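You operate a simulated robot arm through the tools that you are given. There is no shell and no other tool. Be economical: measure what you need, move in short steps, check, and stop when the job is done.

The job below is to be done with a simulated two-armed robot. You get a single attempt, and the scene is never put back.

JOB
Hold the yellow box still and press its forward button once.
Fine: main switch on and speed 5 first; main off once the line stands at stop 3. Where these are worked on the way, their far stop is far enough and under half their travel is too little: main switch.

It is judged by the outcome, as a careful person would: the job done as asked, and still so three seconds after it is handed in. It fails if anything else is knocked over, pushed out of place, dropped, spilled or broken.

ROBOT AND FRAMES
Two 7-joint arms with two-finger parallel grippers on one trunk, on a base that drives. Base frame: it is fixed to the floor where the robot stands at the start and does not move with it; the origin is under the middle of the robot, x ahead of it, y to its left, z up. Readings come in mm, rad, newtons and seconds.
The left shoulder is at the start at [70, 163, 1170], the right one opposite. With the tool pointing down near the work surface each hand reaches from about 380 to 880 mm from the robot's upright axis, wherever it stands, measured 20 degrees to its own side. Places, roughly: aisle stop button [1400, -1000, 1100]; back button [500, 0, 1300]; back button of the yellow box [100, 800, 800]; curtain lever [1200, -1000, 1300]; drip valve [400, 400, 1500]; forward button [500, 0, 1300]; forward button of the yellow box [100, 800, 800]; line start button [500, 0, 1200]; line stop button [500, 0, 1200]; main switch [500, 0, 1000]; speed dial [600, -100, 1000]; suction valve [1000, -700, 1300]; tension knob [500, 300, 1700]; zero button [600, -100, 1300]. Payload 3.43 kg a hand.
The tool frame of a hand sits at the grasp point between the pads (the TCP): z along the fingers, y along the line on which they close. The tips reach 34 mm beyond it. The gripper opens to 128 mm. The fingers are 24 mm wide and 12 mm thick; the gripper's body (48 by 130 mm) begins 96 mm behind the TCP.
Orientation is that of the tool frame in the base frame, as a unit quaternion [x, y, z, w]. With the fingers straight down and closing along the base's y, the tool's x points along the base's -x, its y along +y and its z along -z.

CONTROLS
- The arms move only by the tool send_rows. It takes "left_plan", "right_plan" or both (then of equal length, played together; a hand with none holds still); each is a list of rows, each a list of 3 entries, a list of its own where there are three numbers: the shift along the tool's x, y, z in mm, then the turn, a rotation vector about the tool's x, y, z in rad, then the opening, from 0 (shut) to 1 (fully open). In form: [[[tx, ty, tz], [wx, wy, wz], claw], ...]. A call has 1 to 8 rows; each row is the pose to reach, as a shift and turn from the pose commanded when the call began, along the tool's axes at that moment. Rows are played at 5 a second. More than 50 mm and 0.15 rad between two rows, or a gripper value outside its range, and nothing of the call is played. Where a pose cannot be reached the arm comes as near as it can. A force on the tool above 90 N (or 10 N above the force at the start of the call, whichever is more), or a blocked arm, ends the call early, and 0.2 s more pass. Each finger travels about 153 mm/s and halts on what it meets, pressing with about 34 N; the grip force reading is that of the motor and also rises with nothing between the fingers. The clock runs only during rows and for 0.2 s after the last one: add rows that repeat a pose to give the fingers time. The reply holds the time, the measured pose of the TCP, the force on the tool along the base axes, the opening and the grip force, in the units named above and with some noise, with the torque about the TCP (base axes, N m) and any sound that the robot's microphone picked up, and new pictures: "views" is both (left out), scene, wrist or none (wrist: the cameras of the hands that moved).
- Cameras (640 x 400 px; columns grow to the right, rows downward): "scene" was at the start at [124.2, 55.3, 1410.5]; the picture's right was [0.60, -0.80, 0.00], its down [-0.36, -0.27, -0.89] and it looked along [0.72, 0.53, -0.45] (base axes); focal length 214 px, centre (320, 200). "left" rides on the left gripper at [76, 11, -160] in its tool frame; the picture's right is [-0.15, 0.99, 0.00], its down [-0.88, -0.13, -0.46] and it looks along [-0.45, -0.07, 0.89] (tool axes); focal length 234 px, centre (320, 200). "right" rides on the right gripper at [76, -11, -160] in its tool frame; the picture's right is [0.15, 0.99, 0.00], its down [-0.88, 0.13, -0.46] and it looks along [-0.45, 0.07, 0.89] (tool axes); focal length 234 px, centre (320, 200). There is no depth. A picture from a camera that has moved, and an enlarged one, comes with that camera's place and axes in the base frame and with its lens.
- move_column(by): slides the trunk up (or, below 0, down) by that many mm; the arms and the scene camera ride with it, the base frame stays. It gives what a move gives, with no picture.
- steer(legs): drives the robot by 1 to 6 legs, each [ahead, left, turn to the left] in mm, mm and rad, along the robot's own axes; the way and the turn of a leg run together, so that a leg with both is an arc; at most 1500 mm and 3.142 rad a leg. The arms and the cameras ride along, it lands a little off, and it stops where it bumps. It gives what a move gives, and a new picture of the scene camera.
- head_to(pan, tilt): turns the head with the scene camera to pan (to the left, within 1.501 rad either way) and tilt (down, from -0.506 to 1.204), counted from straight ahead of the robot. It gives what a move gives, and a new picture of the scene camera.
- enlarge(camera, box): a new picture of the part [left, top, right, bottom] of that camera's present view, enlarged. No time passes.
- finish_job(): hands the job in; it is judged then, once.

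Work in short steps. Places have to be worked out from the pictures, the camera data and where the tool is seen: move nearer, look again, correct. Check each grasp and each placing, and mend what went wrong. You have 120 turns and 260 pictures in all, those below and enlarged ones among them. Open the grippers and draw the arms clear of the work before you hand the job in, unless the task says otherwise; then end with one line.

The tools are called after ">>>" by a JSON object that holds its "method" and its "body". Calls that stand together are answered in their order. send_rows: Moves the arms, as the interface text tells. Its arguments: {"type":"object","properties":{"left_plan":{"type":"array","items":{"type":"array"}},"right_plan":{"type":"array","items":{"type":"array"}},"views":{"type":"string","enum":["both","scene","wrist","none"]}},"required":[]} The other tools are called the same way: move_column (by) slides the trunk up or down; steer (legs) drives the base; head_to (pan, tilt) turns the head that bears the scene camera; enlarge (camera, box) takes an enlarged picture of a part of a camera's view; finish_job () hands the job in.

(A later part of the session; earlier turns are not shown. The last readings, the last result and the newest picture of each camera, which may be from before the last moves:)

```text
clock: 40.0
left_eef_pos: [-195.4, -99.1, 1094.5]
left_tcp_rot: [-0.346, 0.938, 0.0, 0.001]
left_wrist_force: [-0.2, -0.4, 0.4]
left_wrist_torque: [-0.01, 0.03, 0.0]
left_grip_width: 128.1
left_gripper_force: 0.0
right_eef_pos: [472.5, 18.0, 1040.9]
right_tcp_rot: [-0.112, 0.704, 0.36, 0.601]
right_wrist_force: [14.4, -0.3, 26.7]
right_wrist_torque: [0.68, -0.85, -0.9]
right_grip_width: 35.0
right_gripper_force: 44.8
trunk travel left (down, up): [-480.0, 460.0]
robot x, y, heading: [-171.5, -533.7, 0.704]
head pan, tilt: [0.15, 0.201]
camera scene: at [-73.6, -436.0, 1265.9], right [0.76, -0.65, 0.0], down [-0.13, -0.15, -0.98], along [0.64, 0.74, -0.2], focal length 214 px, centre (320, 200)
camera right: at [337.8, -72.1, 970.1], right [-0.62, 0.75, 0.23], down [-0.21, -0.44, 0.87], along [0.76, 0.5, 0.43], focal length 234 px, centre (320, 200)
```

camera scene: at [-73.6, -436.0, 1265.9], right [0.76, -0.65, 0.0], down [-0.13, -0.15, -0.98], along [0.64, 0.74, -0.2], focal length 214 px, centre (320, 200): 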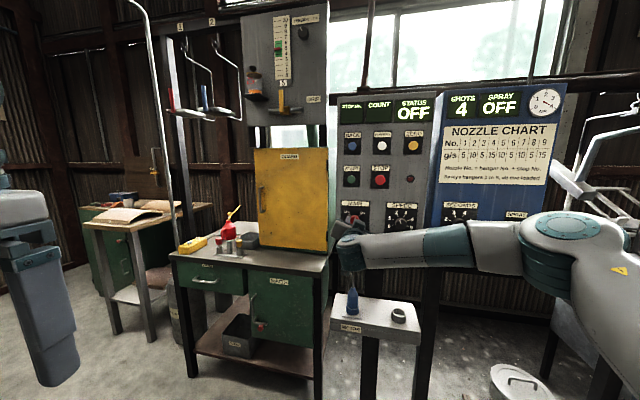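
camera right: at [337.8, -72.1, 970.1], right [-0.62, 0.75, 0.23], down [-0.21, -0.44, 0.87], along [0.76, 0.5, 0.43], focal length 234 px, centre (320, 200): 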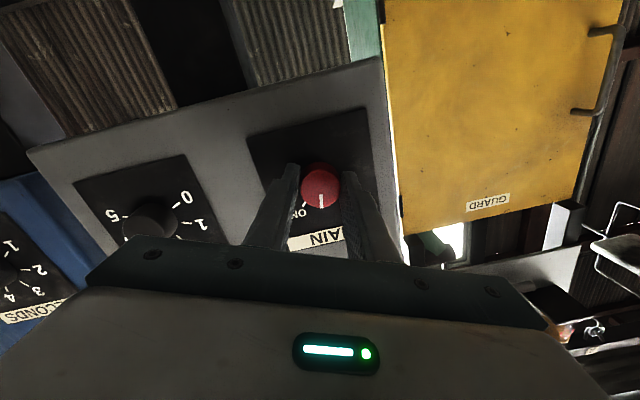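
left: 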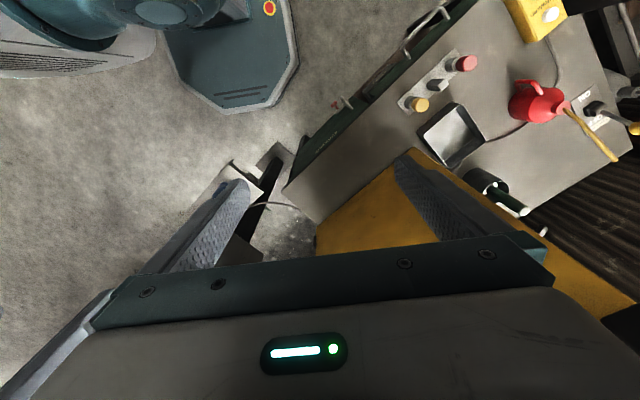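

The knob turns with the hand; ON is about 40–50° further. I continue.

>>> {"method": "send_rows", "body": {"right_plan": [[[-2, 0, 0], [0, 0, 0.14], 0.15], [[-2, 0, 0], [0, 0, 0.28], 0.15], [[-2, 0, 0], [0, 0, 0.42], 0.15], [[-2, 0, 0], [0, 0, 0.56], 0.15], [[-2, 0, 0], [0, 0, 0.7], 0.15], [[-2, 0, 0], [0, 0, 0.7], 0.15]], "views": "both"}}

```text
clock: 41.4
left_eef_pos: [-195.7, -97.0, 1094.1]
left_tcp_rot: [-0.347, 0.938, -0.001, 0.001]
left_wrist_force: [-0.3, -1.0, -0.8]
left_wrist_torque: [0.03, 0.03, 0.0]
left_grip_width: 128.0
left_gripper_force: 0.0
right_eef_pos: [470.4, 21.2, 1042.9]
right_tcp_rot: [0.131, 0.702, 0.544, 0.441]
right_wrist_force: [0.9, 7.0, 22.6]
right_wrist_torque: [-0.46, -0.53, 1.09]
right_grip_width: 35.4
right_gripper_force: 45.2
trunk travel left (down, up): [-480.0, 460.0]
robot x, y, heading: [-172.1, -536.5, 0.706]
head pan, tilt: [0.15, 0.201]
camera scene: at [-75.4, -434.1, 1265.8], right [0.76, -0.65, 0.0], down [-0.13, -0.15, -0.98], along [0.64, 0.74, -0.2], focal length 214 px, centre (320, 200)
camera right: at [307.5, -36.2, 999.8], right [-0.38, 0.47, 0.8], down [0.12, -0.83, 0.54], along [0.92, 0.3, 0.26], focal length 234 px, centre (320, 200)
```

scene: 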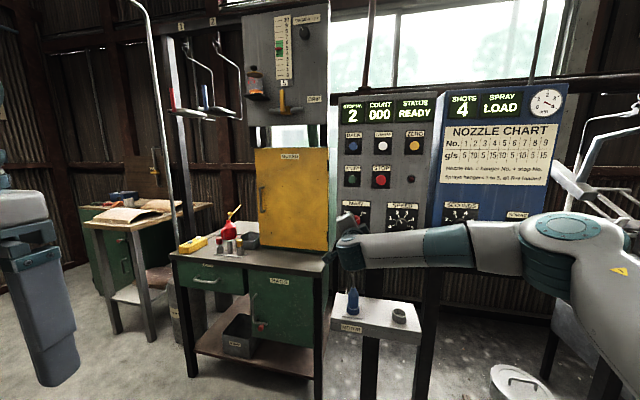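
right: 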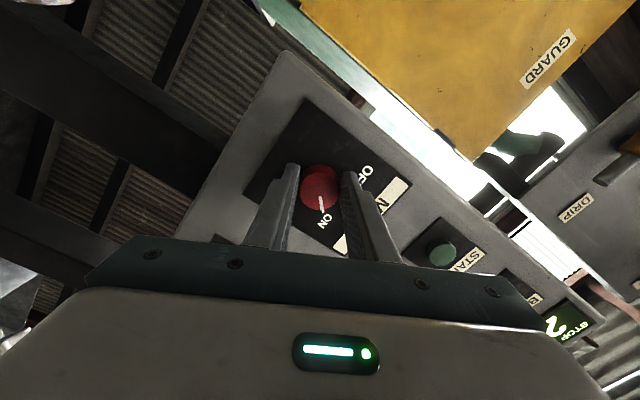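

MAIN is ON: Stop No. 2, status READY. I release, back off 60 mm and roll back to neutral.

>>> {"method": "send_rows", "body": {"right_plan": [[[0, 0, 0], [0, 0, 0], 0.5], [[0, 0, 0], [0, 0, 0], 0.5], [[0, 0, -35], [0, 0, 0], 0.5], [[0, 0, -70], [0, 0, -0.14], 0.5], [[0, 0, -70], [0, 0, -0.28], 0.5], [[0, 0, -70], [0, 0, -0.42], 0.5], [[0, 0, -70], [0, 0, -0.56], 0.5], [[0, 0, -70], [0, 0, -0.7], 0.5]], "views": "none"}}

>>> {"method": "steer", "body": {"legs": [[0, -160, 0]]}}

>>> {"method": "enlarge", "body": {"camera": "right", "box": [0, 0, 640, 400]}}

```text
clock: 43.2
left_eef_pos: [-194.2, -95.9, 1093.3]
left_tcp_rot: [-0.346, 0.938, -0.001, 0.0]
left_wrist_force: [0.1, -0.1, -0.6]
left_wrist_torque: [-0.01, 0.0, 0.03]
left_grip_width: 128.2
left_gripper_force: 0.0
right_eef_pos: [420.4, -25.8, 1041.4]
right_tcp_rot: [-0.116, 0.706, 0.357, 0.601]
right_wrist_force: [-0.5, 0.1, 0.1]
right_wrist_torque: [0.02, -0.01, 0.01]
right_grip_width: 64.0
right_gripper_force: 0.0
trunk travel left (down, up): [-480.0, 460.0]
robot x, y, heading: [-166.7, -537.9, 0.703]
head pan, tilt: [0.15, 0.201]
```

```text
clock: 44.7
left_eef_pos: [-88.5, -219.8, 1093.1]
left_tcp_rot: [-0.346, 0.938, 0.0, 0.001]
left_wrist_force: [-0.2, -0.3, 0.5]
left_wrist_torque: [0.01, 0.04, 0.01]
left_grip_width: 128.1
left_gripper_force: 0.0
right_eef_pos: [525.4, -149.8, 1041.0]
right_tcp_rot: [-0.112, 0.707, 0.357, 0.601]
right_wrist_force: [0.3, 0.5, 0.6]
right_wrist_torque: [0.04, 0.02, 0.03]
right_grip_width: 63.8
right_gripper_force: 0.1
trunk travel left (down, up): [-480.0, 460.0]
robot x, y, heading: [-66.4, -661.0, 0.713]
head pan, tilt: [0.15, 0.201]
camera scene: at [32.6, -557.0, 1265.5], right [0.76, -0.66, 0.0], down [-0.13, -0.15, -0.98], along [0.64, 0.74, -0.2], focal length 214 px, centre (320, 200)
```

scene: 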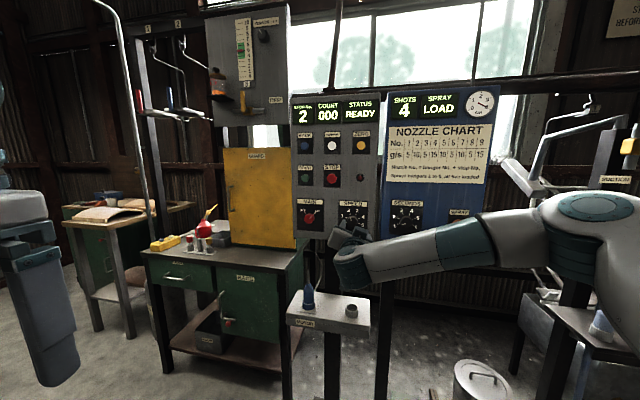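

```text
1.00 times, centred on (320, 200) of right (not enlarged: the box is as wide or as high as the picture)
camera zoom: at [391.2, -239.8, 970.4], right [-0.62, 0.75, 0.23], down [-0.2, -0.43, 0.88], along [0.76, 0.5, 0.42], focal length 234 px, centre (320, 200)
```

zoom: 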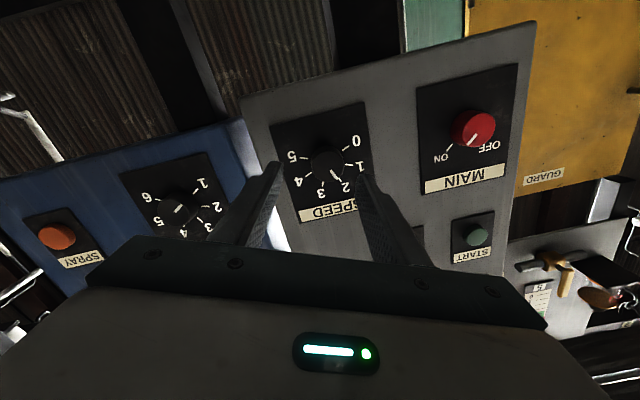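

I inspect the knobs enlarged: marks look different than expected.

>>> {"method": "enlarge", "body": {"camera": "right", "box": [250, 50, 540, 230]}}

>>> {"method": "enlarge", "body": {"camera": "scene", "box": [280, 80, 400, 240]}}

```text
2.21 times, centred on (395, 140) of right
camera zoom: at [391.2, -239.8, 970.4], right [-0.62, 0.75, 0.23], down [-0.2, -0.43, 0.88], along [0.76, 0.5, 0.42], focal length 517 px, centre (154, 332)
```

zoom: 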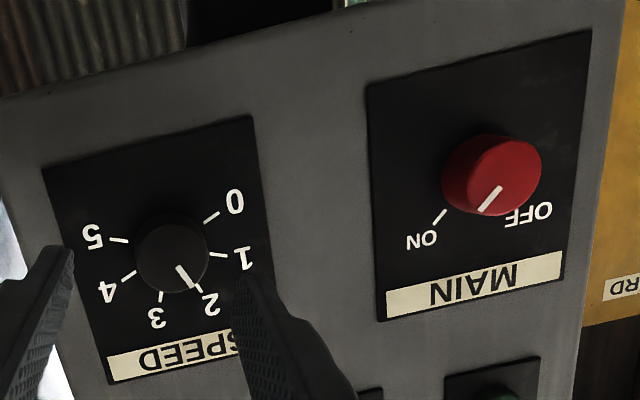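

```text
2.50 times, centred on (340, 160) of scene
camera zoom: at [32.6, -557.0, 1265.5], right [0.76, -0.66, 0.0], down [-0.13, -0.15, -0.98], along [0.64, 0.74, -0.2], focal length 536 px, centre (270, 300)
```

zoom: 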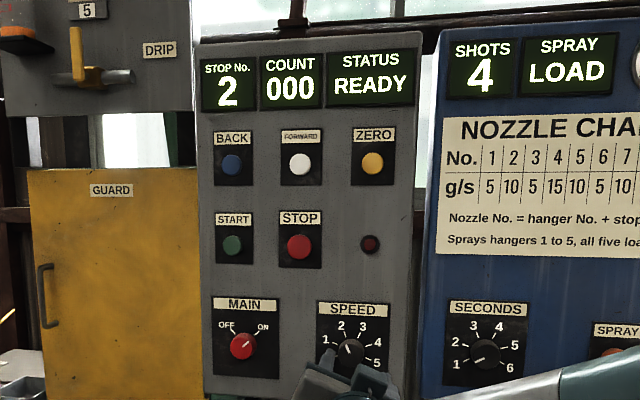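

MAIN points to ON; SPEED points to 2, so I need ~144° clockwise to 5, in two bites. I center on the dial (8 mm along tool y) and pre-roll −1.15 rad.

>>> {"method": "send_rows", "body": {"right_plan": [[[0, 4, 0], [0, 0, -0.145], 0.5], [[-1, 8, 0], [0, 0, -0.29], 0.5], [[-2, 8, 0], [0, 0, -0.435], 0.5], [[-2, 8, 5], [0, 0, -0.58], 0.5], [[-2, 8, 10], [0, 0, -0.725], 0.5], [[-2, 8, 15], [0, 0, -0.87], 0.5], [[-2, 8, 20], [0, 0, -1.015], 0.5], [[-2, 8, 30], [0, 0, -1.16], 0.5]], "views": "wrist"}}

```text
clock: 46.5
left_eef_pos: [-89.0, -218.8, 1092.3]
left_tcp_rot: [-0.347, 0.938, -0.001, 0.0]
left_wrist_force: [-0.2, 0.2, -0.4]
left_wrist_torque: [-0.01, 0.02, 0.01]
left_grip_width: 127.9
left_gripper_force: 0.0
right_eef_pos: [544.0, -124.7, 1045.0]
right_tcp_rot: [-0.482, 0.527, -0.032, 0.699]
right_wrist_force: [0.4, -0.4, -0.7]
right_wrist_torque: [0.02, 0.01, 0.02]
right_grip_width: 63.9
right_gripper_force: 0.0
trunk travel left (down, up): [-480.0, 460.0]
robot x, y, heading: [-67.2, -661.5, 0.707]
head pan, tilt: [0.15, 0.201]
camera right: at [460.4, -274.6, 1004.0], right [-0.4, 0.44, -0.8], down [-0.8, 0.26, 0.54], along [0.45, 0.86, 0.25], focal length 234 px, centre (320, 200)
```

right: 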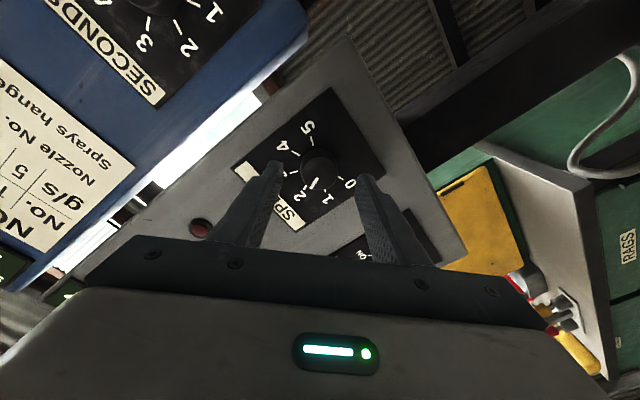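

Dial is centered between fingers. I advance 22 mm and check.

>>> {"method": "send_rows", "body": {"right_plan": [[[2, 0, 11], [0, 0, 0], 0.5], [[2, 0, 22], [0, 0, 0], 0.5]], "views": "wrist"}}

```text
clock: 47.1
left_eef_pos: [-89.5, -219.6, 1093.9]
left_tcp_rot: [-0.346, 0.938, 0.0, 0.0]
left_wrist_force: [-0.1, -0.1, -0.1]
left_wrist_torque: [-0.01, 0.01, 0.0]
left_grip_width: 128.2
left_gripper_force: 0.1
right_eef_pos: [562.3, -111.6, 1043.1]
right_tcp_rot: [-0.483, 0.528, -0.03, 0.698]
right_wrist_force: [0.7, 0.5, 0.2]
right_wrist_torque: [0.0, 0.0, -0.01]
right_grip_width: 64.1
right_gripper_force: 0.0
trunk travel left (down, up): [-480.0, 460.0]
robot x, y, heading: [-66.1, -657.9, 0.707]
head pan, tilt: [0.15, 0.201]
camera right: at [478.4, -261.3, 1000.9], right [-0.4, 0.45, -0.8], down [-0.8, 0.26, 0.54], along [0.45, 0.86, 0.25], focal length 234 px, centre (320, 200)
```

right: 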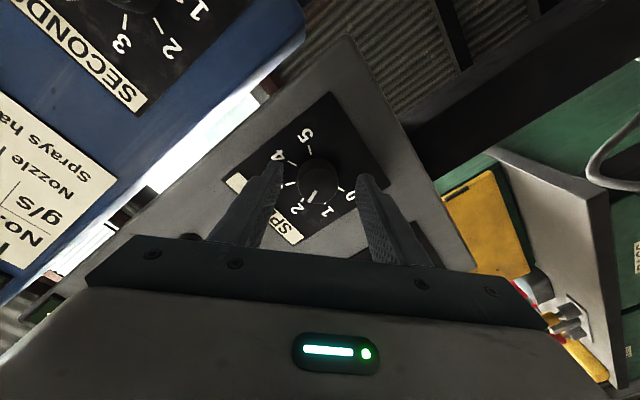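

Advance 7 mm more and close on the dial.

>>> {"method": "send_rows", "body": {"right_plan": [[[2, 0, 7], [0, 0, 0], 0.5], [[2, 0, 7], [0, 0, 0], 0.3], [[2, 0, 7], [0, 0, 0], 0.13], [[2, 0, 7], [0, 0, 0], 0.13]], "views": "wrist"}}

```text
clock: 48.1
left_eef_pos: [-91.0, -221.7, 1092.7]
left_tcp_rot: [-0.346, 0.938, 0.0, 0.001]
left_wrist_force: [0.4, -0.6, -0.1]
left_wrist_torque: [0.0, 0.0, -0.02]
left_grip_width: 127.9
left_gripper_force: 0.1
right_eef_pos: [567.4, -110.3, 1043.0]
right_tcp_rot: [-0.481, 0.528, -0.031, 0.699]
right_wrist_force: [-8.4, -15.7, -0.2]
right_wrist_torque: [0.3, -0.48, -1.42]
right_grip_width: 35.5
right_gripper_force: 45.1
trunk travel left (down, up): [-480.0, 460.0]
robot x, y, heading: [-66.4, -658.9, 0.707]
head pan, tilt: [0.15, 0.201]
camera right: at [483.3, -260.1, 1000.7], right [-0.4, 0.45, -0.8], down [-0.8, 0.26, 0.54], along [0.45, 0.85, 0.25], focal length 234 px, centre (320, 200)
```

right: 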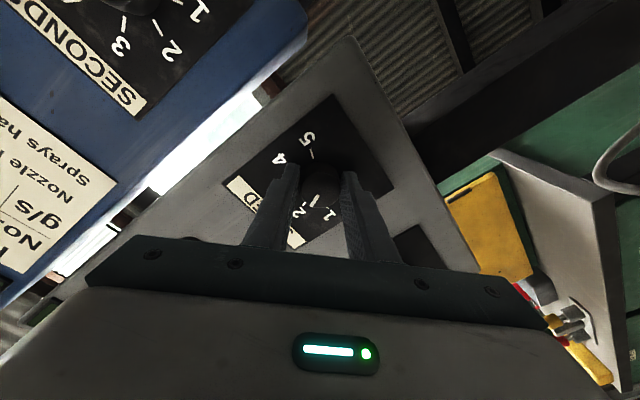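

Gripped at 35.5 mm. Turn clockwise 1.15 rad.

>>> {"method": "send_rows", "body": {"right_plan": [[[0, 0, -3], [0, 0, 0.145], 0.13], [[0, 0, -3], [0, 0, 0.29], 0.13], [[0, 0, -3], [0, 0, 0.435], 0.13], [[0, 0, -3], [0, 0, 0.58], 0.13], [[0, 0, -3], [0, 0, 0.725], 0.13], [[0, 0, -3], [0, 0, 0.87], 0.13], [[0, 0, -3], [0, 0, 1.015], 0.13], [[0, 0, -3], [0, 0, 1.16], 0.13]], "views": "wrist"}}

>>> {"method": "send_rows", "body": {"right_plan": [[[0, 0, 0], [0, 0, 0.145], 0.13], [[0, 0, 0], [0, 0, 0.29], 0.13], [[0, 0, 0], [0, 0, 0.435], 0.13], [[0, 0, 0], [0, 0, 0.58], 0.13], [[0, 0, 0], [0, 0, 0.58], 0.13]], "views": "wrist"}}

```text
clock: 49.9
left_eef_pos: [-90.2, -217.5, 1091.7]
left_tcp_rot: [-0.346, 0.938, -0.001, 0.0]
left_wrist_force: [-0.3, 0.6, 0.4]
left_wrist_torque: [0.0, 0.01, 0.01]
left_grip_width: 127.9
left_gripper_force: 0.0
right_eef_pos: [564.3, -108.9, 1042.0]
right_tcp_rot: [-0.116, 0.706, 0.358, 0.6]
right_wrist_force: [-0.6, 14.9, 3.4]
right_wrist_torque: [0.53, -0.74, -0.24]
right_grip_width: 35.8
right_gripper_force: 45.7
trunk travel left (down, up): [-480.0, 460.0]
robot x, y, heading: [-64.2, -658.0, 0.708]
head pan, tilt: [0.15, 0.201]
camera right: at [429.6, -198.2, 971.4], right [-0.62, 0.75, 0.23], down [-0.2, -0.44, 0.88], along [0.76, 0.5, 0.42], focal length 234 px, centre (320, 200)
```

right: 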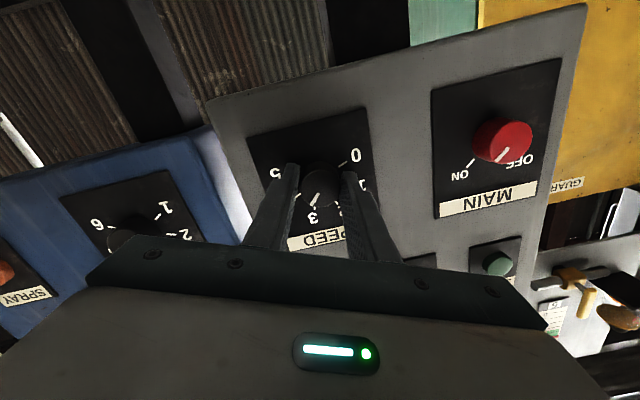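

```text
clock: 51.1
left_eef_pos: [-92.1, -217.7, 1092.2]
left_tcp_rot: [-0.347, 0.938, -0.002, 0.001]
left_wrist_force: [0.3, -0.2, 0.1]
left_wrist_torque: [0.01, 0.01, 0.03]
left_grip_width: 128.0
left_gripper_force: 0.1
right_eef_pos: [562.9, -108.5, 1043.7]
right_tcp_rot: [0.09, 0.709, 0.514, 0.474]
right_wrist_force: [-4.0, 23.6, 15.2]
right_wrist_torque: [0.24, -0.4, 0.79]
right_grip_width: 35.3
right_gripper_force: 45.1
trunk travel left (down, up): [-480.0, 460.0]
robot x, y, heading: [-67.4, -660.7, 0.707]
head pan, tilt: [0.15, 0.201]
camera right: at [404.1, -167.9, 993.9], right [-0.43, 0.54, 0.72], down [0.08, -0.78, 0.62], along [0.9, 0.33, 0.3], focal length 234 px, centre (320, 200)
```

right: 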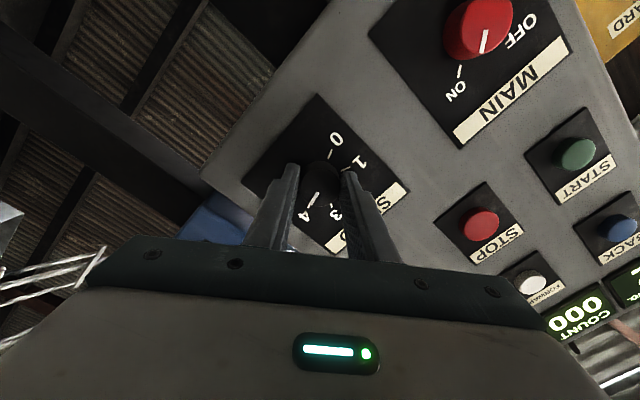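

Dial is now at about 4. I release, roll back −1.16, regrip for the last step.

>>> {"method": "send_rows", "body": {"right_plan": [[[0, 0, 0], [0, 0, 0], 0.45], [[0, 0, -2], [0, 0, -0.145], 0.45], [[0, 0, -2], [0, 0, -0.29], 0.45], [[0, 0, -2], [0, 0, -0.435], 0.45], [[0, 0, -2], [0, 0, -0.58], 0.45], [[0, 0, -2], [0, 0, -0.725], 0.45], [[0, 0, -2], [0, 0, -0.87], 0.45], [[0, 0, -2], [0, 0, -1.015], 0.45]], "views": "wrist"}}

>>> {"method": "enlarge", "body": {"camera": "right", "box": [220, 80, 460, 230]}}

```text
clock: 52.9
left_eef_pos: [-88.9, -220.0, 1093.0]
left_tcp_rot: [-0.346, 0.938, 0.0, 0.0]
left_wrist_force: [0.5, -0.2, 0.8]
left_wrist_torque: [0.0, 0.0, 0.02]
left_grip_width: 127.9
left_gripper_force: 0.1
right_eef_pos: [565.1, -111.7, 1043.4]
right_tcp_rot: [-0.265, 0.664, 0.218, 0.664]
right_wrist_force: [0.4, -0.1, 0.2]
right_wrist_torque: [0.03, 0.02, -0.02]
right_grip_width: 57.7
right_gripper_force: 0.1
trunk travel left (down, up): [-480.0, 460.0]
robot x, y, heading: [-68.6, -662.3, 0.711]
head pan, tilt: [0.15, 0.201]
camera right: at [450.8, -227.0, 970.7], right [-0.63, 0.75, -0.21], down [-0.45, -0.14, 0.88], along [0.63, 0.65, 0.43], focal length 234 px, centre (320, 200)
```

right: 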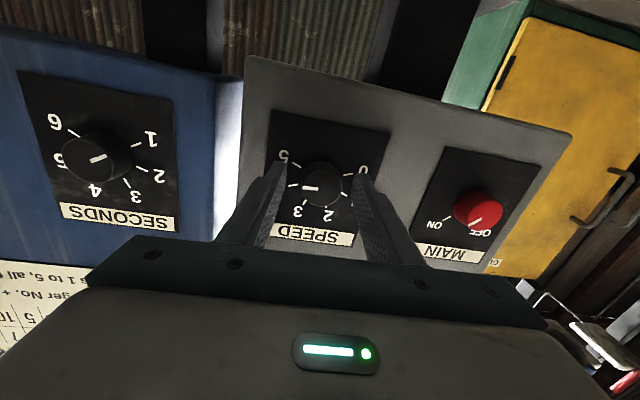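

```text
2.67 times, centred on (340, 155) of right
camera zoom: at [450.8, -227.0, 970.7], right [-0.63, 0.75, -0.21], down [-0.45, -0.14, 0.88], along [0.63, 0.65, 0.43], focal length 624 px, centre (267, 320)
```

zoom: 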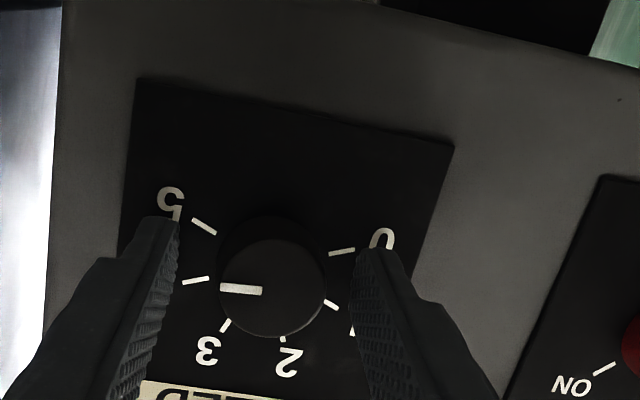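

Pointer at 4. Regrip and turn 0.84 rad more.

>>> {"method": "send_rows", "body": {"right_plan": [[[0, 0, 0], [0, 0, 0], 0.13], [[0, 0, 0], [0, 0, 0], 0.13], [[0, 0, 0], [0, 0, 0.14], 0.13], [[0, 0, 0], [0, 0, 0.28], 0.13], [[0, 0, 0], [0, 0, 0.42], 0.13], [[0, 0, 0], [0, 0, 0.56], 0.13], [[0, 0, 0], [0, 0, 0.7], 0.13], [[0, 0, 0], [0, 0, 0.84], 0.13]], "views": "none"}}

>>> {"method": "send_rows", "body": {"right_plan": [[[0, 0, 0], [0, 0, 0], 0.13], [[0, 0, 0], [0, 0, 0], 0.5], [[0, 0, -2], [0, 0, 0], 0.5], [[0, 0, -40], [0, 0, 0], 0.5], [[0, 0, -60], [0, 0, -0.14], 0.5], [[0, 0, -60], [0, 0, -0.28], 0.5], [[0, 0, -60], [0, 0, -0.42], 0.5], [[0, 0, -60], [0, 0, -0.56], 0.5]], "views": "wrist"}}

>>> {"method": "enlarge", "body": {"camera": "right", "box": [220, 50, 540, 230]}}

```text
clock: 54.7
left_eef_pos: [-91.0, -217.8, 1092.1]
left_tcp_rot: [-0.347, 0.938, -0.001, 0.001]
left_wrist_force: [-0.8, -1.2, -0.4]
left_wrist_torque: [0.01, 0.05, 0.0]
left_grip_width: 128.1
left_gripper_force: 0.1
right_eef_pos: [563.3, -108.4, 1043.6]
right_tcp_rot: [0.029, 0.714, 0.472, 0.517]
right_wrist_force: [-9.7, 12.7, 6.2]
right_wrist_torque: [-0.32, -0.63, 0.6]
right_grip_width: 35.1
right_gripper_force: 45.0
trunk travel left (down, up): [-480.0, 460.0]
robot x, y, heading: [-69.0, -657.1, 0.708]
head pan, tilt: [0.15, 0.201]
```

```text
clock: 56.5
left_eef_pos: [-89.8, -218.8, 1092.9]
left_tcp_rot: [-0.346, 0.938, 0.0, 0.0]
left_wrist_force: [0.2, 0.1, 0.5]
left_wrist_torque: [-0.02, -0.01, -0.03]
left_grip_width: 128.0
left_gripper_force: 0.1
right_eef_pos: [517.7, -150.0, 1044.2]
right_tcp_rot: [-0.171, 0.694, 0.309, 0.627]
right_wrist_force: [0.5, -0.2, 0.4]
right_wrist_torque: [0.02, 0.0, -0.02]
right_grip_width: 64.3
right_gripper_force: 0.1
trunk travel left (down, up): [-480.0, 460.0]
robot x, y, heading: [-70.1, -658.7, 0.711]
head pan, tilt: [0.15, 0.201]
camera right: at [390.7, -249.5, 970.0], right [-0.64, 0.77, 0.07], down [-0.29, -0.33, 0.9], along [0.71, 0.55, 0.43], focal length 234 px, centre (320, 200)
```

right: 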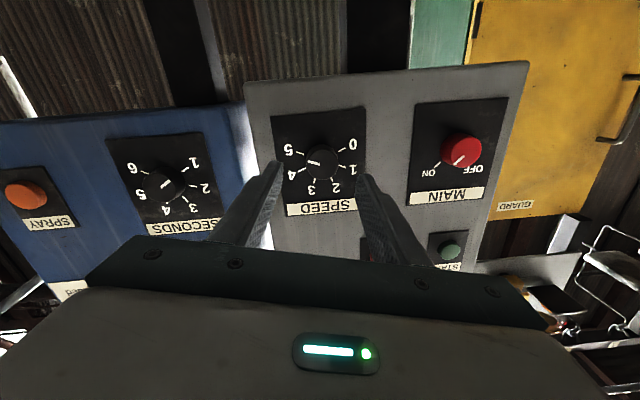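

```text
2.00 times, centred on (380, 140) of right
camera zoom: at [390.7, -249.5, 970.0], right [-0.64, 0.77, 0.07], down [-0.29, -0.33, 0.9], along [0.71, 0.55, 0.43], focal length 468 px, centre (200, 320)
```

zoom: 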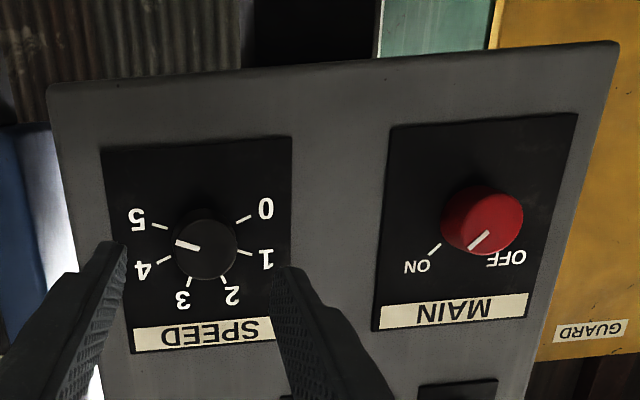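

SPEED appears at 5. I back the base to get a frontal scene view and verify.

>>> {"method": "steer", "body": {"legs": [[-150, -150, 0]]}}

>>> {"method": "enlarge", "body": {"camera": "scene", "box": [250, 80, 410, 240]}}

```text
clock: 58.1
left_eef_pos: [-102.7, -429.4, 1093.4]
left_tcp_rot: [-0.345, 0.939, 0.0, 0.0]
left_wrist_force: [-0.2, -0.8, 0.2]
left_wrist_torque: [0.0, 0.0, -0.01]
left_grip_width: 128.1
left_gripper_force: 0.0
right_eef_pos: [503.9, -362.2, 1042.9]
right_tcp_rot: [-0.168, 0.695, 0.309, 0.627]
right_wrist_force: [0.0, -0.3, 1.3]
right_wrist_torque: [-0.02, 0.03, 0.05]
right_grip_width: 64.1
right_gripper_force: 0.0
trunk travel left (down, up): [-480.0, 460.0]
robot x, y, heading: [-81.7, -870.1, 0.702]
head pan, tilt: [0.15, 0.201]
camera scene: at [17.6, -766.8, 1265.6], right [0.75, -0.66, 0.0], down [-0.13, -0.15, -0.98], along [0.64, 0.74, -0.2], focal length 214 px, centre (320, 200)
```

scene: 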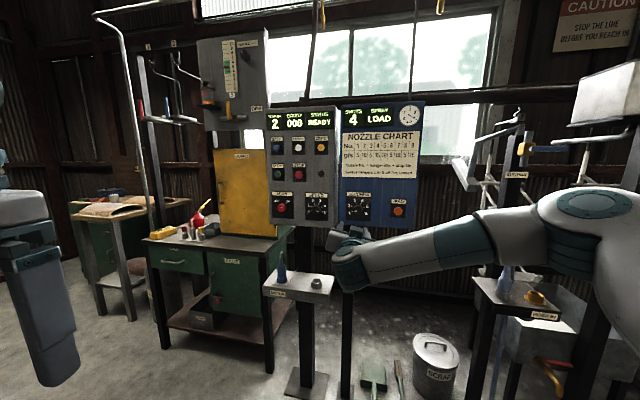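

```text
2.50 times, centred on (330, 160) of scene
camera zoom: at [17.6, -766.8, 1265.6], right [0.75, -0.66, 0.0], down [-0.13, -0.15, -0.98], along [0.64, 0.74, -0.2], focal length 536 px, centre (295, 300)
```

zoom: 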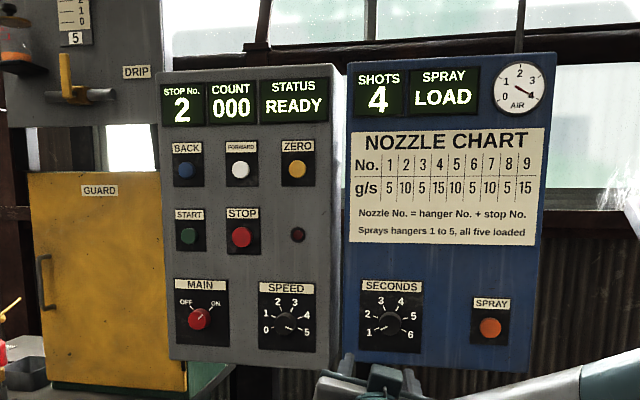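

SPEED = 5 and MAIN = ON confirmed. Now I fold the right hand to fingers-down while here in free space.

>>> {"method": "send_rows", "body": {"right_plan": [[[0, -19, -20], [0, 0, -0.1], 0.3], [[0, -38, -40], [0, 0, -0.19], 0.3], [[0, -57, -60], [0, 0.14, -0.19], 0.3], [[0, -76, -80], [0, 0.28, -0.19], 0.3], [[0, -95, -100], [0, 0.42, -0.19], 0.3], [[0, -114, -120], [0, 0.56, -0.19], 0.3], [[0, -133, -140], [0, 0.7, -0.19], 0.3], [[0, -150, -150], [0, 0.84, -0.19], 0.3]], "views": "none"}}

>>> {"method": "send_rows", "body": {"right_plan": [[[0, 0, 0], [0, 0.14, 0], 0.3], [[0, 0, 0], [0, 0.28, 0], 0.3], [[0, 0, 0], [0, 0.42, 0], 0.3], [[0, 0, 0], [0, 0.56, 0], 0.3], [[0, 0, 0], [0, 0.7, 0], 0.3], [[0, 0, 0], [0, 0.7, 0], 0.3]], "views": "none"}}

```text
clock: 59.9
left_eef_pos: [-101.3, -430.3, 1093.1]
left_tcp_rot: [-0.344, 0.939, -0.001, 0.0]
left_wrist_force: [-0.3, 0.0, 0.1]
left_wrist_torque: [0.03, 0.02, -0.02]
left_grip_width: 128.2
left_gripper_force: 0.1
right_eef_pos: [484.2, -570.7, 1013.2]
right_tcp_rot: [-0.343, 0.872, 0.155, 0.314]
right_wrist_force: [0.1, -0.7, 0.2]
right_wrist_torque: [0.0, 0.04, 0.01]
right_grip_width: 38.2
right_gripper_force: 0.0
trunk travel left (down, up): [-480.0, 460.0]
robot x, y, heading: [-83.8, -869.9, 0.703]
head pan, tilt: [0.15, 0.201]
```

```text
clock: 61.3
left_eef_pos: [-101.5, -429.3, 1093.8]
left_tcp_rot: [-0.344, 0.939, 0.0, 0.001]
left_wrist_force: [0.0, 0.2, -0.3]
left_wrist_torque: [0.01, 0.0, 0.02]
left_grip_width: 127.9
left_gripper_force: 0.0
right_eef_pos: [484.1, -571.3, 1013.7]
right_tcp_rot: [-0.375, 0.927, 0.027, -0.003]
right_wrist_force: [0.3, -0.1, 1.2]
right_wrist_torque: [-0.01, 0.0, 0.0]
right_grip_width: 38.3
right_gripper_force: 0.1
trunk travel left (down, up): [-480.0, 460.0]
robot x, y, heading: [-83.7, -873.2, 0.701]
head pan, tilt: [0.15, 0.201]
```

Right hand is down. Pendant triangulates to ≈[133,861,797]. I raise the trunk 100 and drive left along the wall, then ahead part way and look.

>>> {"method": "move_column", "body": {"by": 100}}

>>> {"method": "steer", "body": {"legs": [[0, 1174, 0], [400, 0, 0]]}}

>>> {"method": "head_to", "body": {"pan": 0.0, "tilt": 0.6}}

```text
clock: 62.6
left_eef_pos: [-102.5, -428.6, 1192.2]
left_tcp_rot: [-0.344, 0.939, 0.0, 0.001]
left_wrist_force: [0.1, -0.7, -0.7]
left_wrist_torque: [0.0, -0.03, 0.01]
left_grip_width: 128.0
left_gripper_force: 0.0
right_eef_pos: [484.4, -570.8, 1113.4]
right_tcp_rot: [-0.375, 0.927, 0.028, -0.002]
right_wrist_force: [0.6, -0.7, -0.6]
right_wrist_torque: [-0.01, 0.0, 0.01]
right_grip_width: 38.4
right_gripper_force: 0.0
trunk travel left (down, up): [-580.0, 360.0]
robot x, y, heading: [-82.6, -866.8, 0.709]
head pan, tilt: [0.15, 0.201]
```

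```text
clock: 70.7
left_eef_pos: [-560.8, 731.4, 1194.0]
left_tcp_rot: [-0.342, 0.94, -0.001, 0.0]
left_wrist_force: [-0.2, 0.3, -0.5]
left_wrist_torque: [0.01, 0.01, 0.01]
left_grip_width: 127.8
left_gripper_force: 0.0
right_eef_pos: [22.7, 586.6, 1112.9]
right_tcp_rot: [-0.371, 0.928, 0.028, -0.003]
right_wrist_force: [0.6, 0.6, 0.1]
right_wrist_torque: [0.0, 0.01, 0.01]
right_grip_width: 38.4
right_gripper_force: 0.1
trunk travel left (down, up): [-580.0, 360.0]
robot x, y, heading: [-540.3, 291.6, 0.691]
head pan, tilt: [0.15, 0.201]
camera scene: at [-443.3, 393.9, 1365.5], right [0.75, -0.66, 0.0], down [-0.13, -0.15, -0.98], along [0.65, 0.73, -0.2], focal length 214 px, centre (320, 200)
```

scene: 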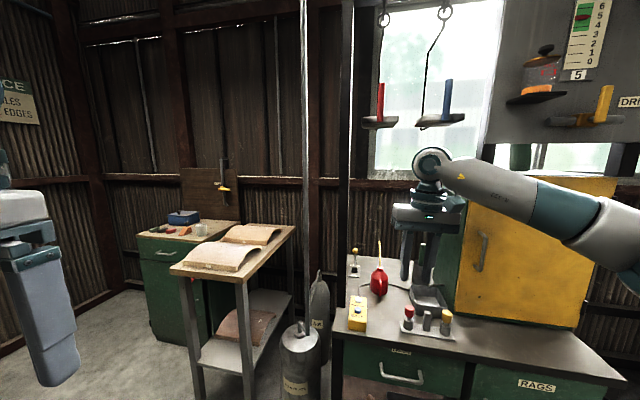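

```text
clock: 71.6
left_eef_pos: [-561.2, 731.5, 1193.2]
left_tcp_rot: [-0.341, 0.94, 0.0, 0.0]
left_wrist_force: [0.6, -0.5, 0.7]
left_wrist_torque: [0.02, -0.01, 0.01]
left_grip_width: 128.2
left_gripper_force: 0.0
right_eef_pos: [22.8, 586.7, 1114.5]
right_tcp_rot: [-0.372, 0.928, 0.028, -0.003]
right_wrist_force: [-0.6, -0.3, 0.0]
right_wrist_torque: [-0.02, -0.02, -0.04]
right_grip_width: 38.3
right_gripper_force: 0.0
trunk travel left (down, up): [-580.0, 360.0]
robot x, y, heading: [-541.8, 293.6, 0.692]
head pan, tilt: [0.0, 0.6]
camera scene: at [-437.5, 380.5, 1328.8], right [0.64, -0.77, 0.0], down [-0.43, -0.36, -0.83], along [0.63, 0.53, -0.56], focal length 214 px, centre (320, 200)
```

scene: 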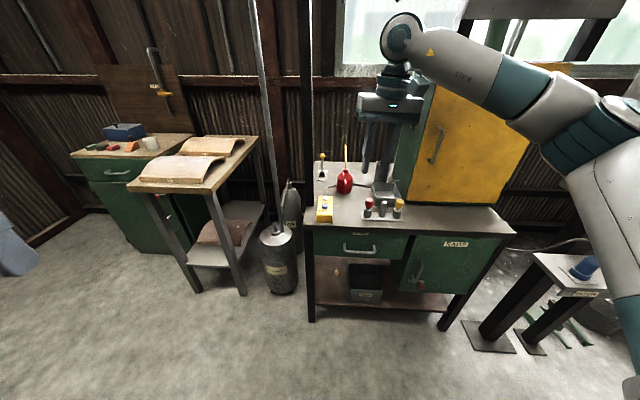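

I enlarge the pendant area to see its layout.

>>> {"method": "enlarge", "body": {"camera": "scene", "box": [290, 130, 420, 240]}}

>>> {"method": "enlarge", "body": {"camera": "right", "box": [0, 0, 640, 400]}}

>>> {"method": "enlarge", "body": {"camera": "left", "box": [0, 0, 640, 400]}}

```text
3.64 times, centred on (355, 185) of scene
camera zoom: at [-437.5, 380.5, 1328.8], right [0.64, -0.77, 0.0], down [-0.43, -0.36, -0.83], along [0.63, 0.53, -0.56], focal length 780 px, centre (193, 254)
```

zoom: 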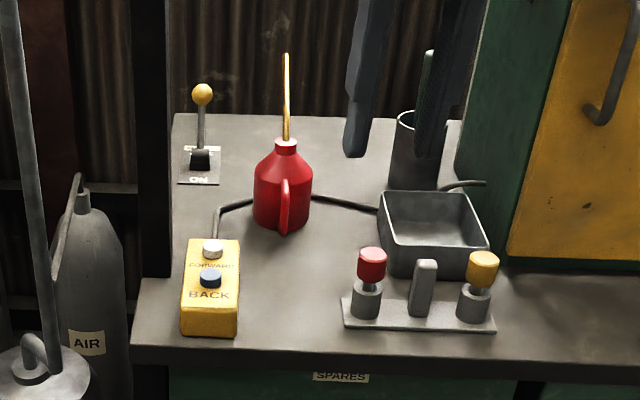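

```text
1.00 times, centred on (320, 200) of right (not enlarged: the box is as wide or as high as the picture)
camera zoom: at [-20.4, 518.9, 1271.3], right [-0.79, 0.61, 0.05], down [0.56, 0.68, 0.48], along [0.26, 0.4, -0.88], focal length 234 px, centre (320, 200)
```

zoom: 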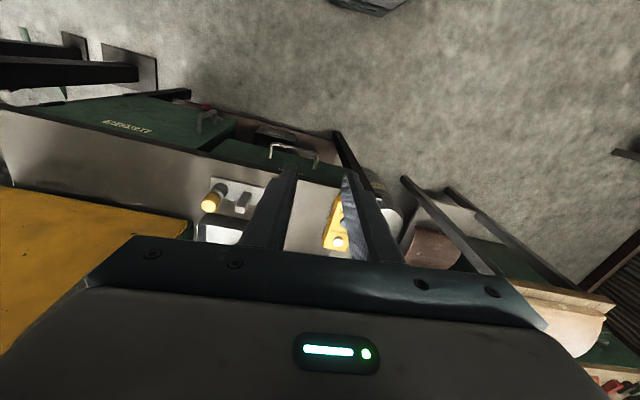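

```text
1.00 times, centred on (320, 200) of left (not enlarged: the box is as wide or as high as the picture)
camera zoom: at [-627.2, 691.0, 1352.7], right [-0.52, 0.85, 0.0], down [0.76, 0.47, 0.46], along [0.39, 0.24, -0.89], focal length 234 px, centre (320, 200)
```

zoom: 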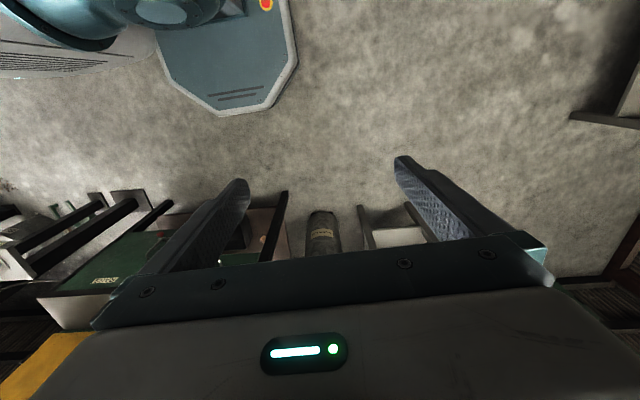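

Pendant lies along my heading, BACK end nearest, FORWARD far. I drive 240 mm ahead so it is ~620 mm in front of me.

>>> {"method": "steer", "body": {"legs": [[240, 0, 0]]}}

>>> {"method": "head_to", "body": {"pan": 0.0, "tilt": 0.8}}

```text
clock: 73.3
left_eef_pos: [-380.5, 881.2, 1192.3]
left_tcp_rot: [-0.339, 0.941, 0.0, 0.001]
left_wrist_force: [0.1, 0.7, -0.4]
left_wrist_torque: [0.0, -0.02, 0.0]
left_grip_width: 128.1
left_gripper_force: 0.0
right_eef_pos: [201.9, 734.1, 1114.1]
right_tcp_rot: [-0.37, 0.929, 0.028, -0.002]
right_wrist_force: [0.0, 0.1, -0.6]
right_wrist_torque: [-0.03, -0.01, 0.03]
right_grip_width: 38.3
right_gripper_force: 0.0
trunk travel left (down, up): [-580.0, 360.0]
robot x, y, heading: [-366.4, 439.5, 0.692]
head pan, tilt: [0.0, 0.6]
camera scene: at [-258.2, 529.6, 1328.7], right [0.64, -0.77, 0.0], down [-0.43, -0.36, -0.82], along [0.63, 0.53, -0.57], focal length 214 px, centre (320, 200)
```

scene: 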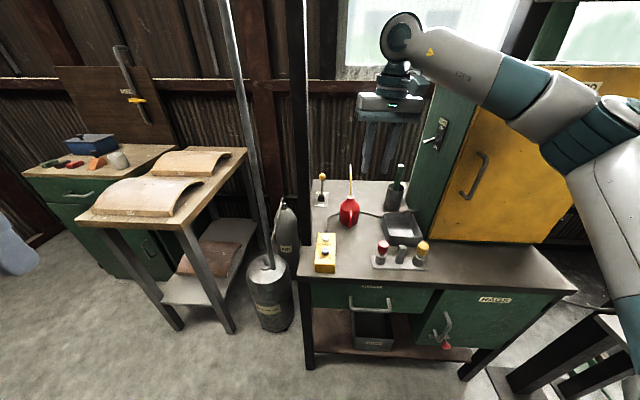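

```text
clock: 74.1
left_eef_pos: [-381.2, 879.9, 1193.0]
left_tcp_rot: [-0.339, 0.941, 0.0, 0.0]
left_wrist_force: [-0.6, 0.5, -0.4]
left_wrist_torque: [0.03, -0.01, -0.03]
left_grip_width: 128.0
left_gripper_force: 0.1
right_eef_pos: [203.0, 734.6, 1114.1]
right_tcp_rot: [-0.369, 0.929, 0.028, -0.003]
right_wrist_force: [-0.3, -0.9, 0.1]
right_wrist_torque: [-0.02, 0.03, 0.0]
right_grip_width: 38.5
right_gripper_force: 0.0
trunk travel left (down, up): [-580.0, 360.0]
robot x, y, heading: [-361.9, 440.5, 0.697]
head pan, tilt: [0.0, 0.799]
camera scene: at [-263.9, 524.6, 1311.9], right [0.64, -0.77, 0.0], down [-0.55, -0.46, -0.7], along [0.54, 0.45, -0.72], focal length 214 px, centre (320, 200)
```

scene: 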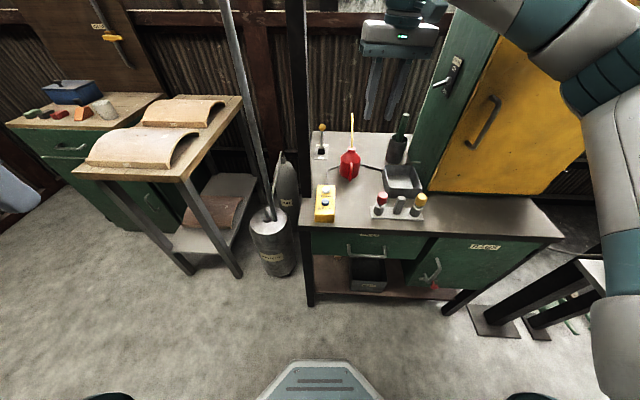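

>>> {"method": "enlarge", "body": {"camera": "scene", "box": [290, 150, 370, 240]}}

>>> {"method": "enlarge", "body": {"camera": "right", "box": [280, 50, 480, 260]}}

```text
4.44 times, centred on (330, 195) of scene
camera zoom: at [-263.9, 524.6, 1311.9], right [0.64, -0.77, 0.0], down [-0.55, -0.46, -0.7], along [0.54, 0.45, -0.72], focal length 953 px, centre (276, 222)
```

zoom: 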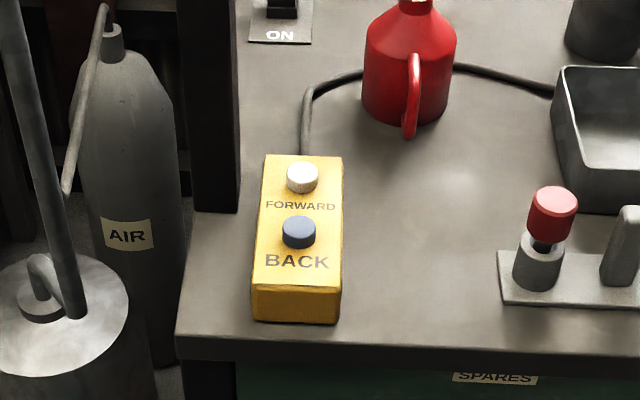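

```text
1.90 times, centred on (380, 155) of right
camera zoom: at [159.6, 666.3, 1271.1], right [-0.79, 0.62, 0.05], down [0.56, 0.68, 0.48], along [0.26, 0.4, -0.88], focal length 446 px, centre (206, 286)
```

zoom: 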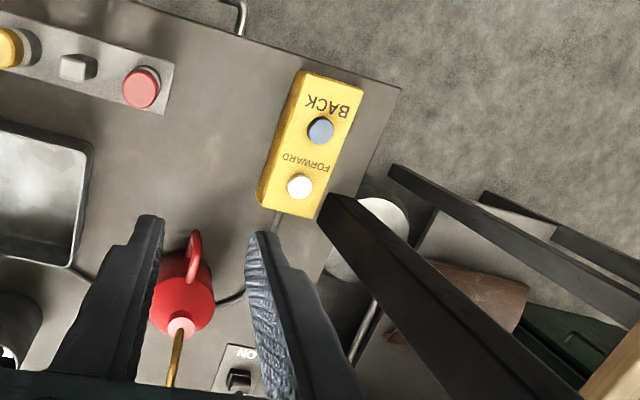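

FORWARD ≈ [142,835,838], BACK ≈ [99,803], box ~68 mm wide, axis yaw ≈0.65; a post stands just left of its far end. I move the right hand aside and bring the left hand over the near end, staying high.

>>> {"method": "send_rows", "body": {"left_plan": [[[-30, -38, 0], [0, 0, 0], 1], [[-60, -76, 0], [0, 0, 0], 1], [[-90, -114, 0], [0, 0, 0], 1], [[-120, -152, 0], [0, 0, 0], 1], [[-150, -190, 0], [0, 0, 0], 1], [[-180, -228, 0], [0, 0, 0], 1], [[-210, -266, 0], [0, 0, 0], 1], [[-240, -304, 0], [0, 0, 0], 1]], "right_plan": [[[5, -25, 0], [0, 0, 0], 0.1], [[10, -50, 0], [0, 0, 0], 0.0], [[15, -75, 0], [0, 0, 0], 0.0], [[20, -100, 0], [0, 0, 0], 0.0], [[25, -125, 0], [0, 0, 0], 0.0], [[30, -150, 0], [0, 0, 0], 0.0], [[30, -170, 0], [0, 0, 0], 0.0], [[30, -170, 0], [0, 0, 0], 0.0]], "views": "both"}}

```text
clock: 75.9
left_eef_pos: [-109.3, 824.8, 1192.5]
left_tcp_rot: [-0.341, 0.94, -0.001, 0.0]
left_wrist_force: [-0.1, 0.7, 0.4]
left_wrist_torque: [-0.01, 0.04, 0.0]
left_grip_width: 128.1
left_gripper_force: 0.1
left hand out of reach, approached as far as the arm can: row 6, 7, 8
right_eef_pos: [296.4, 589.8, 1103.2]
right_tcp_rot: [-0.37, 0.929, 0.028, -0.003]
right_wrist_force: [0.7, 0.1, -0.4]
right_wrist_torque: [0.0, 0.0, 0.0]
right_grip_width: 0.1
right_gripper_force: 32.6
trunk travel left (down, up): [-580.0, 360.0]
robot x, y, heading: [-366.2, 441.2, 0.689]
head pan, tilt: [0.0, 0.799]
camera scene: at [-264.3, 524.7, 1311.8], right [0.64, -0.77, 0.0], down [-0.55, -0.46, -0.7], along [0.54, 0.45, -0.72], focal length 214 px, centre (320, 200)
camera right: at [253.6, 522.5, 1261.6], right [-0.79, 0.62, 0.05], down [0.56, 0.68, 0.48], along [0.26, 0.4, -0.88], focal length 234 px, centre (320, 200)
camera left: at [-174.7, 785.0, 1351.7], right [-0.52, 0.85, 0.0], down [0.76, 0.46, 0.46], along [0.39, 0.24, -0.89], focal length 234 px, centre (320, 200)
```

scene: 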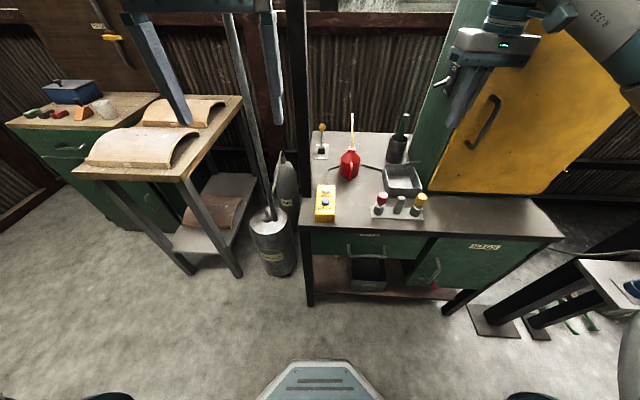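
right: 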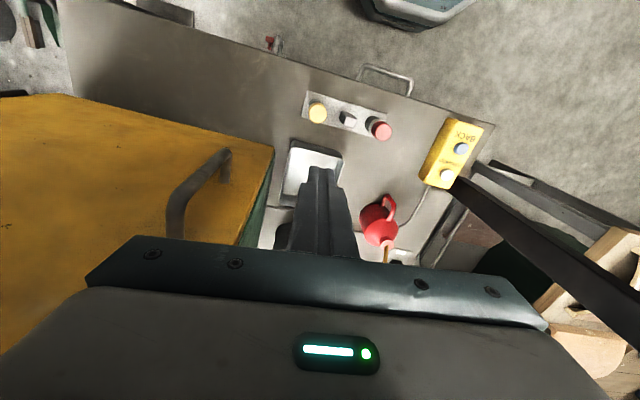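
left: 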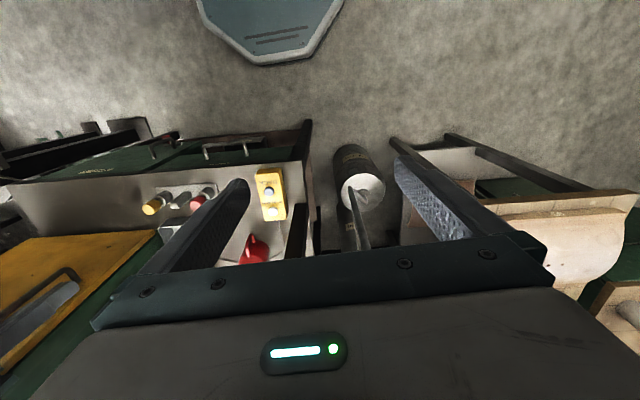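

Left hand is limited at this height; I lower it and move forward, checking reach as it goes.

>>> {"method": "send_rows", "body": {"left_plan": [[[-20, 0, 40], [0, 0, 0], 1], [[-40, 0, 80], [0, 0, 0], 1], [[-60, 0, 120], [0, 0, 0], 1], [[-80, -20, 150], [0, 0, 0], 1], [[-90, -50, 180], [0, 0, 0], 1], [[-90, -80, 200], [0, 0, 0], 1], [[-90, -110, 200], [0, 0, 0], 1], [[-90, -140, 200], [0, 0, 0], 1]], "views": "scene"}}

```text
clock: 77.7
left_eef_pos: [-65.0, 841.3, 1028.6]
left_tcp_rot: [-0.34, 0.94, 0.0, 0.001]
left_wrist_force: [0.2, 0.6, -0.3]
left_wrist_torque: [0.0, -0.01, 0.03]
left_grip_width: 128.1
left_gripper_force: 0.1
left hand out of reach, approached as far as the arm can: row 4, 5, 6, 7, 8
right_eef_pos: [297.6, 589.1, 1105.5]
right_tcp_rot: [-0.37, 0.929, 0.028, -0.004]
right_wrist_force: [-0.2, 0.4, -0.4]
right_wrist_torque: [0.02, -0.02, 0.01]
right_grip_width: 0.0
right_gripper_force: 33.3
trunk travel left (down, up): [-580.0, 360.0]
robot x, y, heading: [-362.8, 438.9, 0.69]
head pan, tilt: [0.0, 0.799]
camera scene: at [-264.4, 523.6, 1312.0], right [0.64, -0.77, 0.0], down [-0.55, -0.46, -0.7], along [0.54, 0.45, -0.72], focal length 214 px, centre (320, 200)
```

scene: 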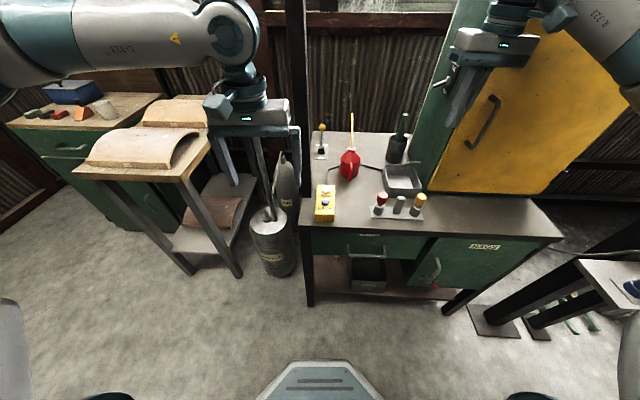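

Left hand can't cross below y≈+120 in my frame. I bring the right hand back 180 mm to the left and shift the base 130 mm right, putting the pendant at y≈+115.

>>> {"method": "send_rows", "body": {"right_plan": [[[0, 45, 0], [0, 0, 0], 0], [[0, 90, 0], [0, 0, 0], 0], [[0, 135, 0], [0, 0, 0], 0], [[0, 180, 0], [0, 0, 0], 0]], "views": "none"}}

>>> {"method": "steer", "body": {"legs": [[0, -135, 0]]}}

```text
clock: 78.7
left_eef_pos: [-65.7, 842.6, 1027.6]
left_tcp_rot: [-0.34, 0.94, -0.001, 0.001]
left_wrist_force: [-0.9, -0.3, 0.3]
left_wrist_torque: [-0.01, -0.03, 0.01]
left_grip_width: 128.1
left_gripper_force: 0.0
right_eef_pos: [173.5, 720.6, 1114.9]
right_tcp_rot: [-0.371, 0.928, 0.027, -0.002]
right_wrist_force: [-0.4, 0.2, -0.2]
right_wrist_torque: [-0.03, 0.0, 0.01]
right_grip_width: 0.0
right_gripper_force: 32.7
trunk travel left (down, up): [-580.0, 360.0]
robot x, y, heading: [-366.3, 438.3, 0.694]
head pan, tilt: [0.0, 0.799]
```

```text
clock: 80.0
left_eef_pos: [22.8, 737.1, 1028.1]
left_tcp_rot: [-0.338, 0.941, 0.0, -0.001]
left_wrist_force: [0.1, 0.8, -0.7]
left_wrist_torque: [0.02, -0.01, 0.0]
left_grip_width: 128.2
left_gripper_force: 0.0
right_eef_pos: [262.0, 613.0, 1115.9]
right_tcp_rot: [-0.368, 0.929, 0.028, -0.003]
right_wrist_force: [0.0, -0.4, 0.6]
right_wrist_torque: [-0.03, 0.01, -0.05]
right_grip_width: 0.0
right_gripper_force: 33.4
trunk travel left (down, up): [-580.0, 360.0]
robot x, y, heading: [-276.9, 331.7, 0.692]
head pan, tilt: [0.0, 0.799]
camera scene: at [-177.1, 419.6, 1311.8], right [0.64, -0.77, 0.0], down [-0.55, -0.46, -0.7], along [0.54, 0.44, -0.72], focal length 214 px, centre (320, 200)
```

scene: 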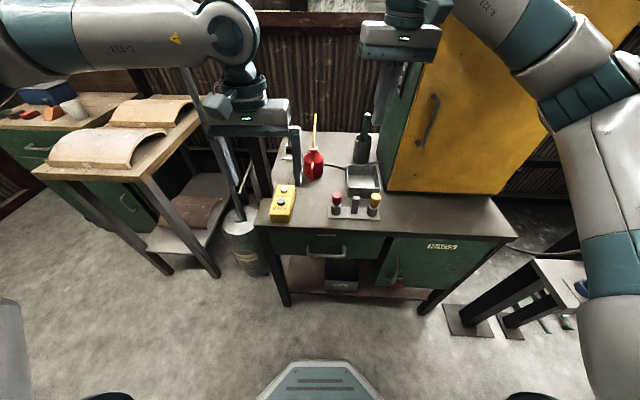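

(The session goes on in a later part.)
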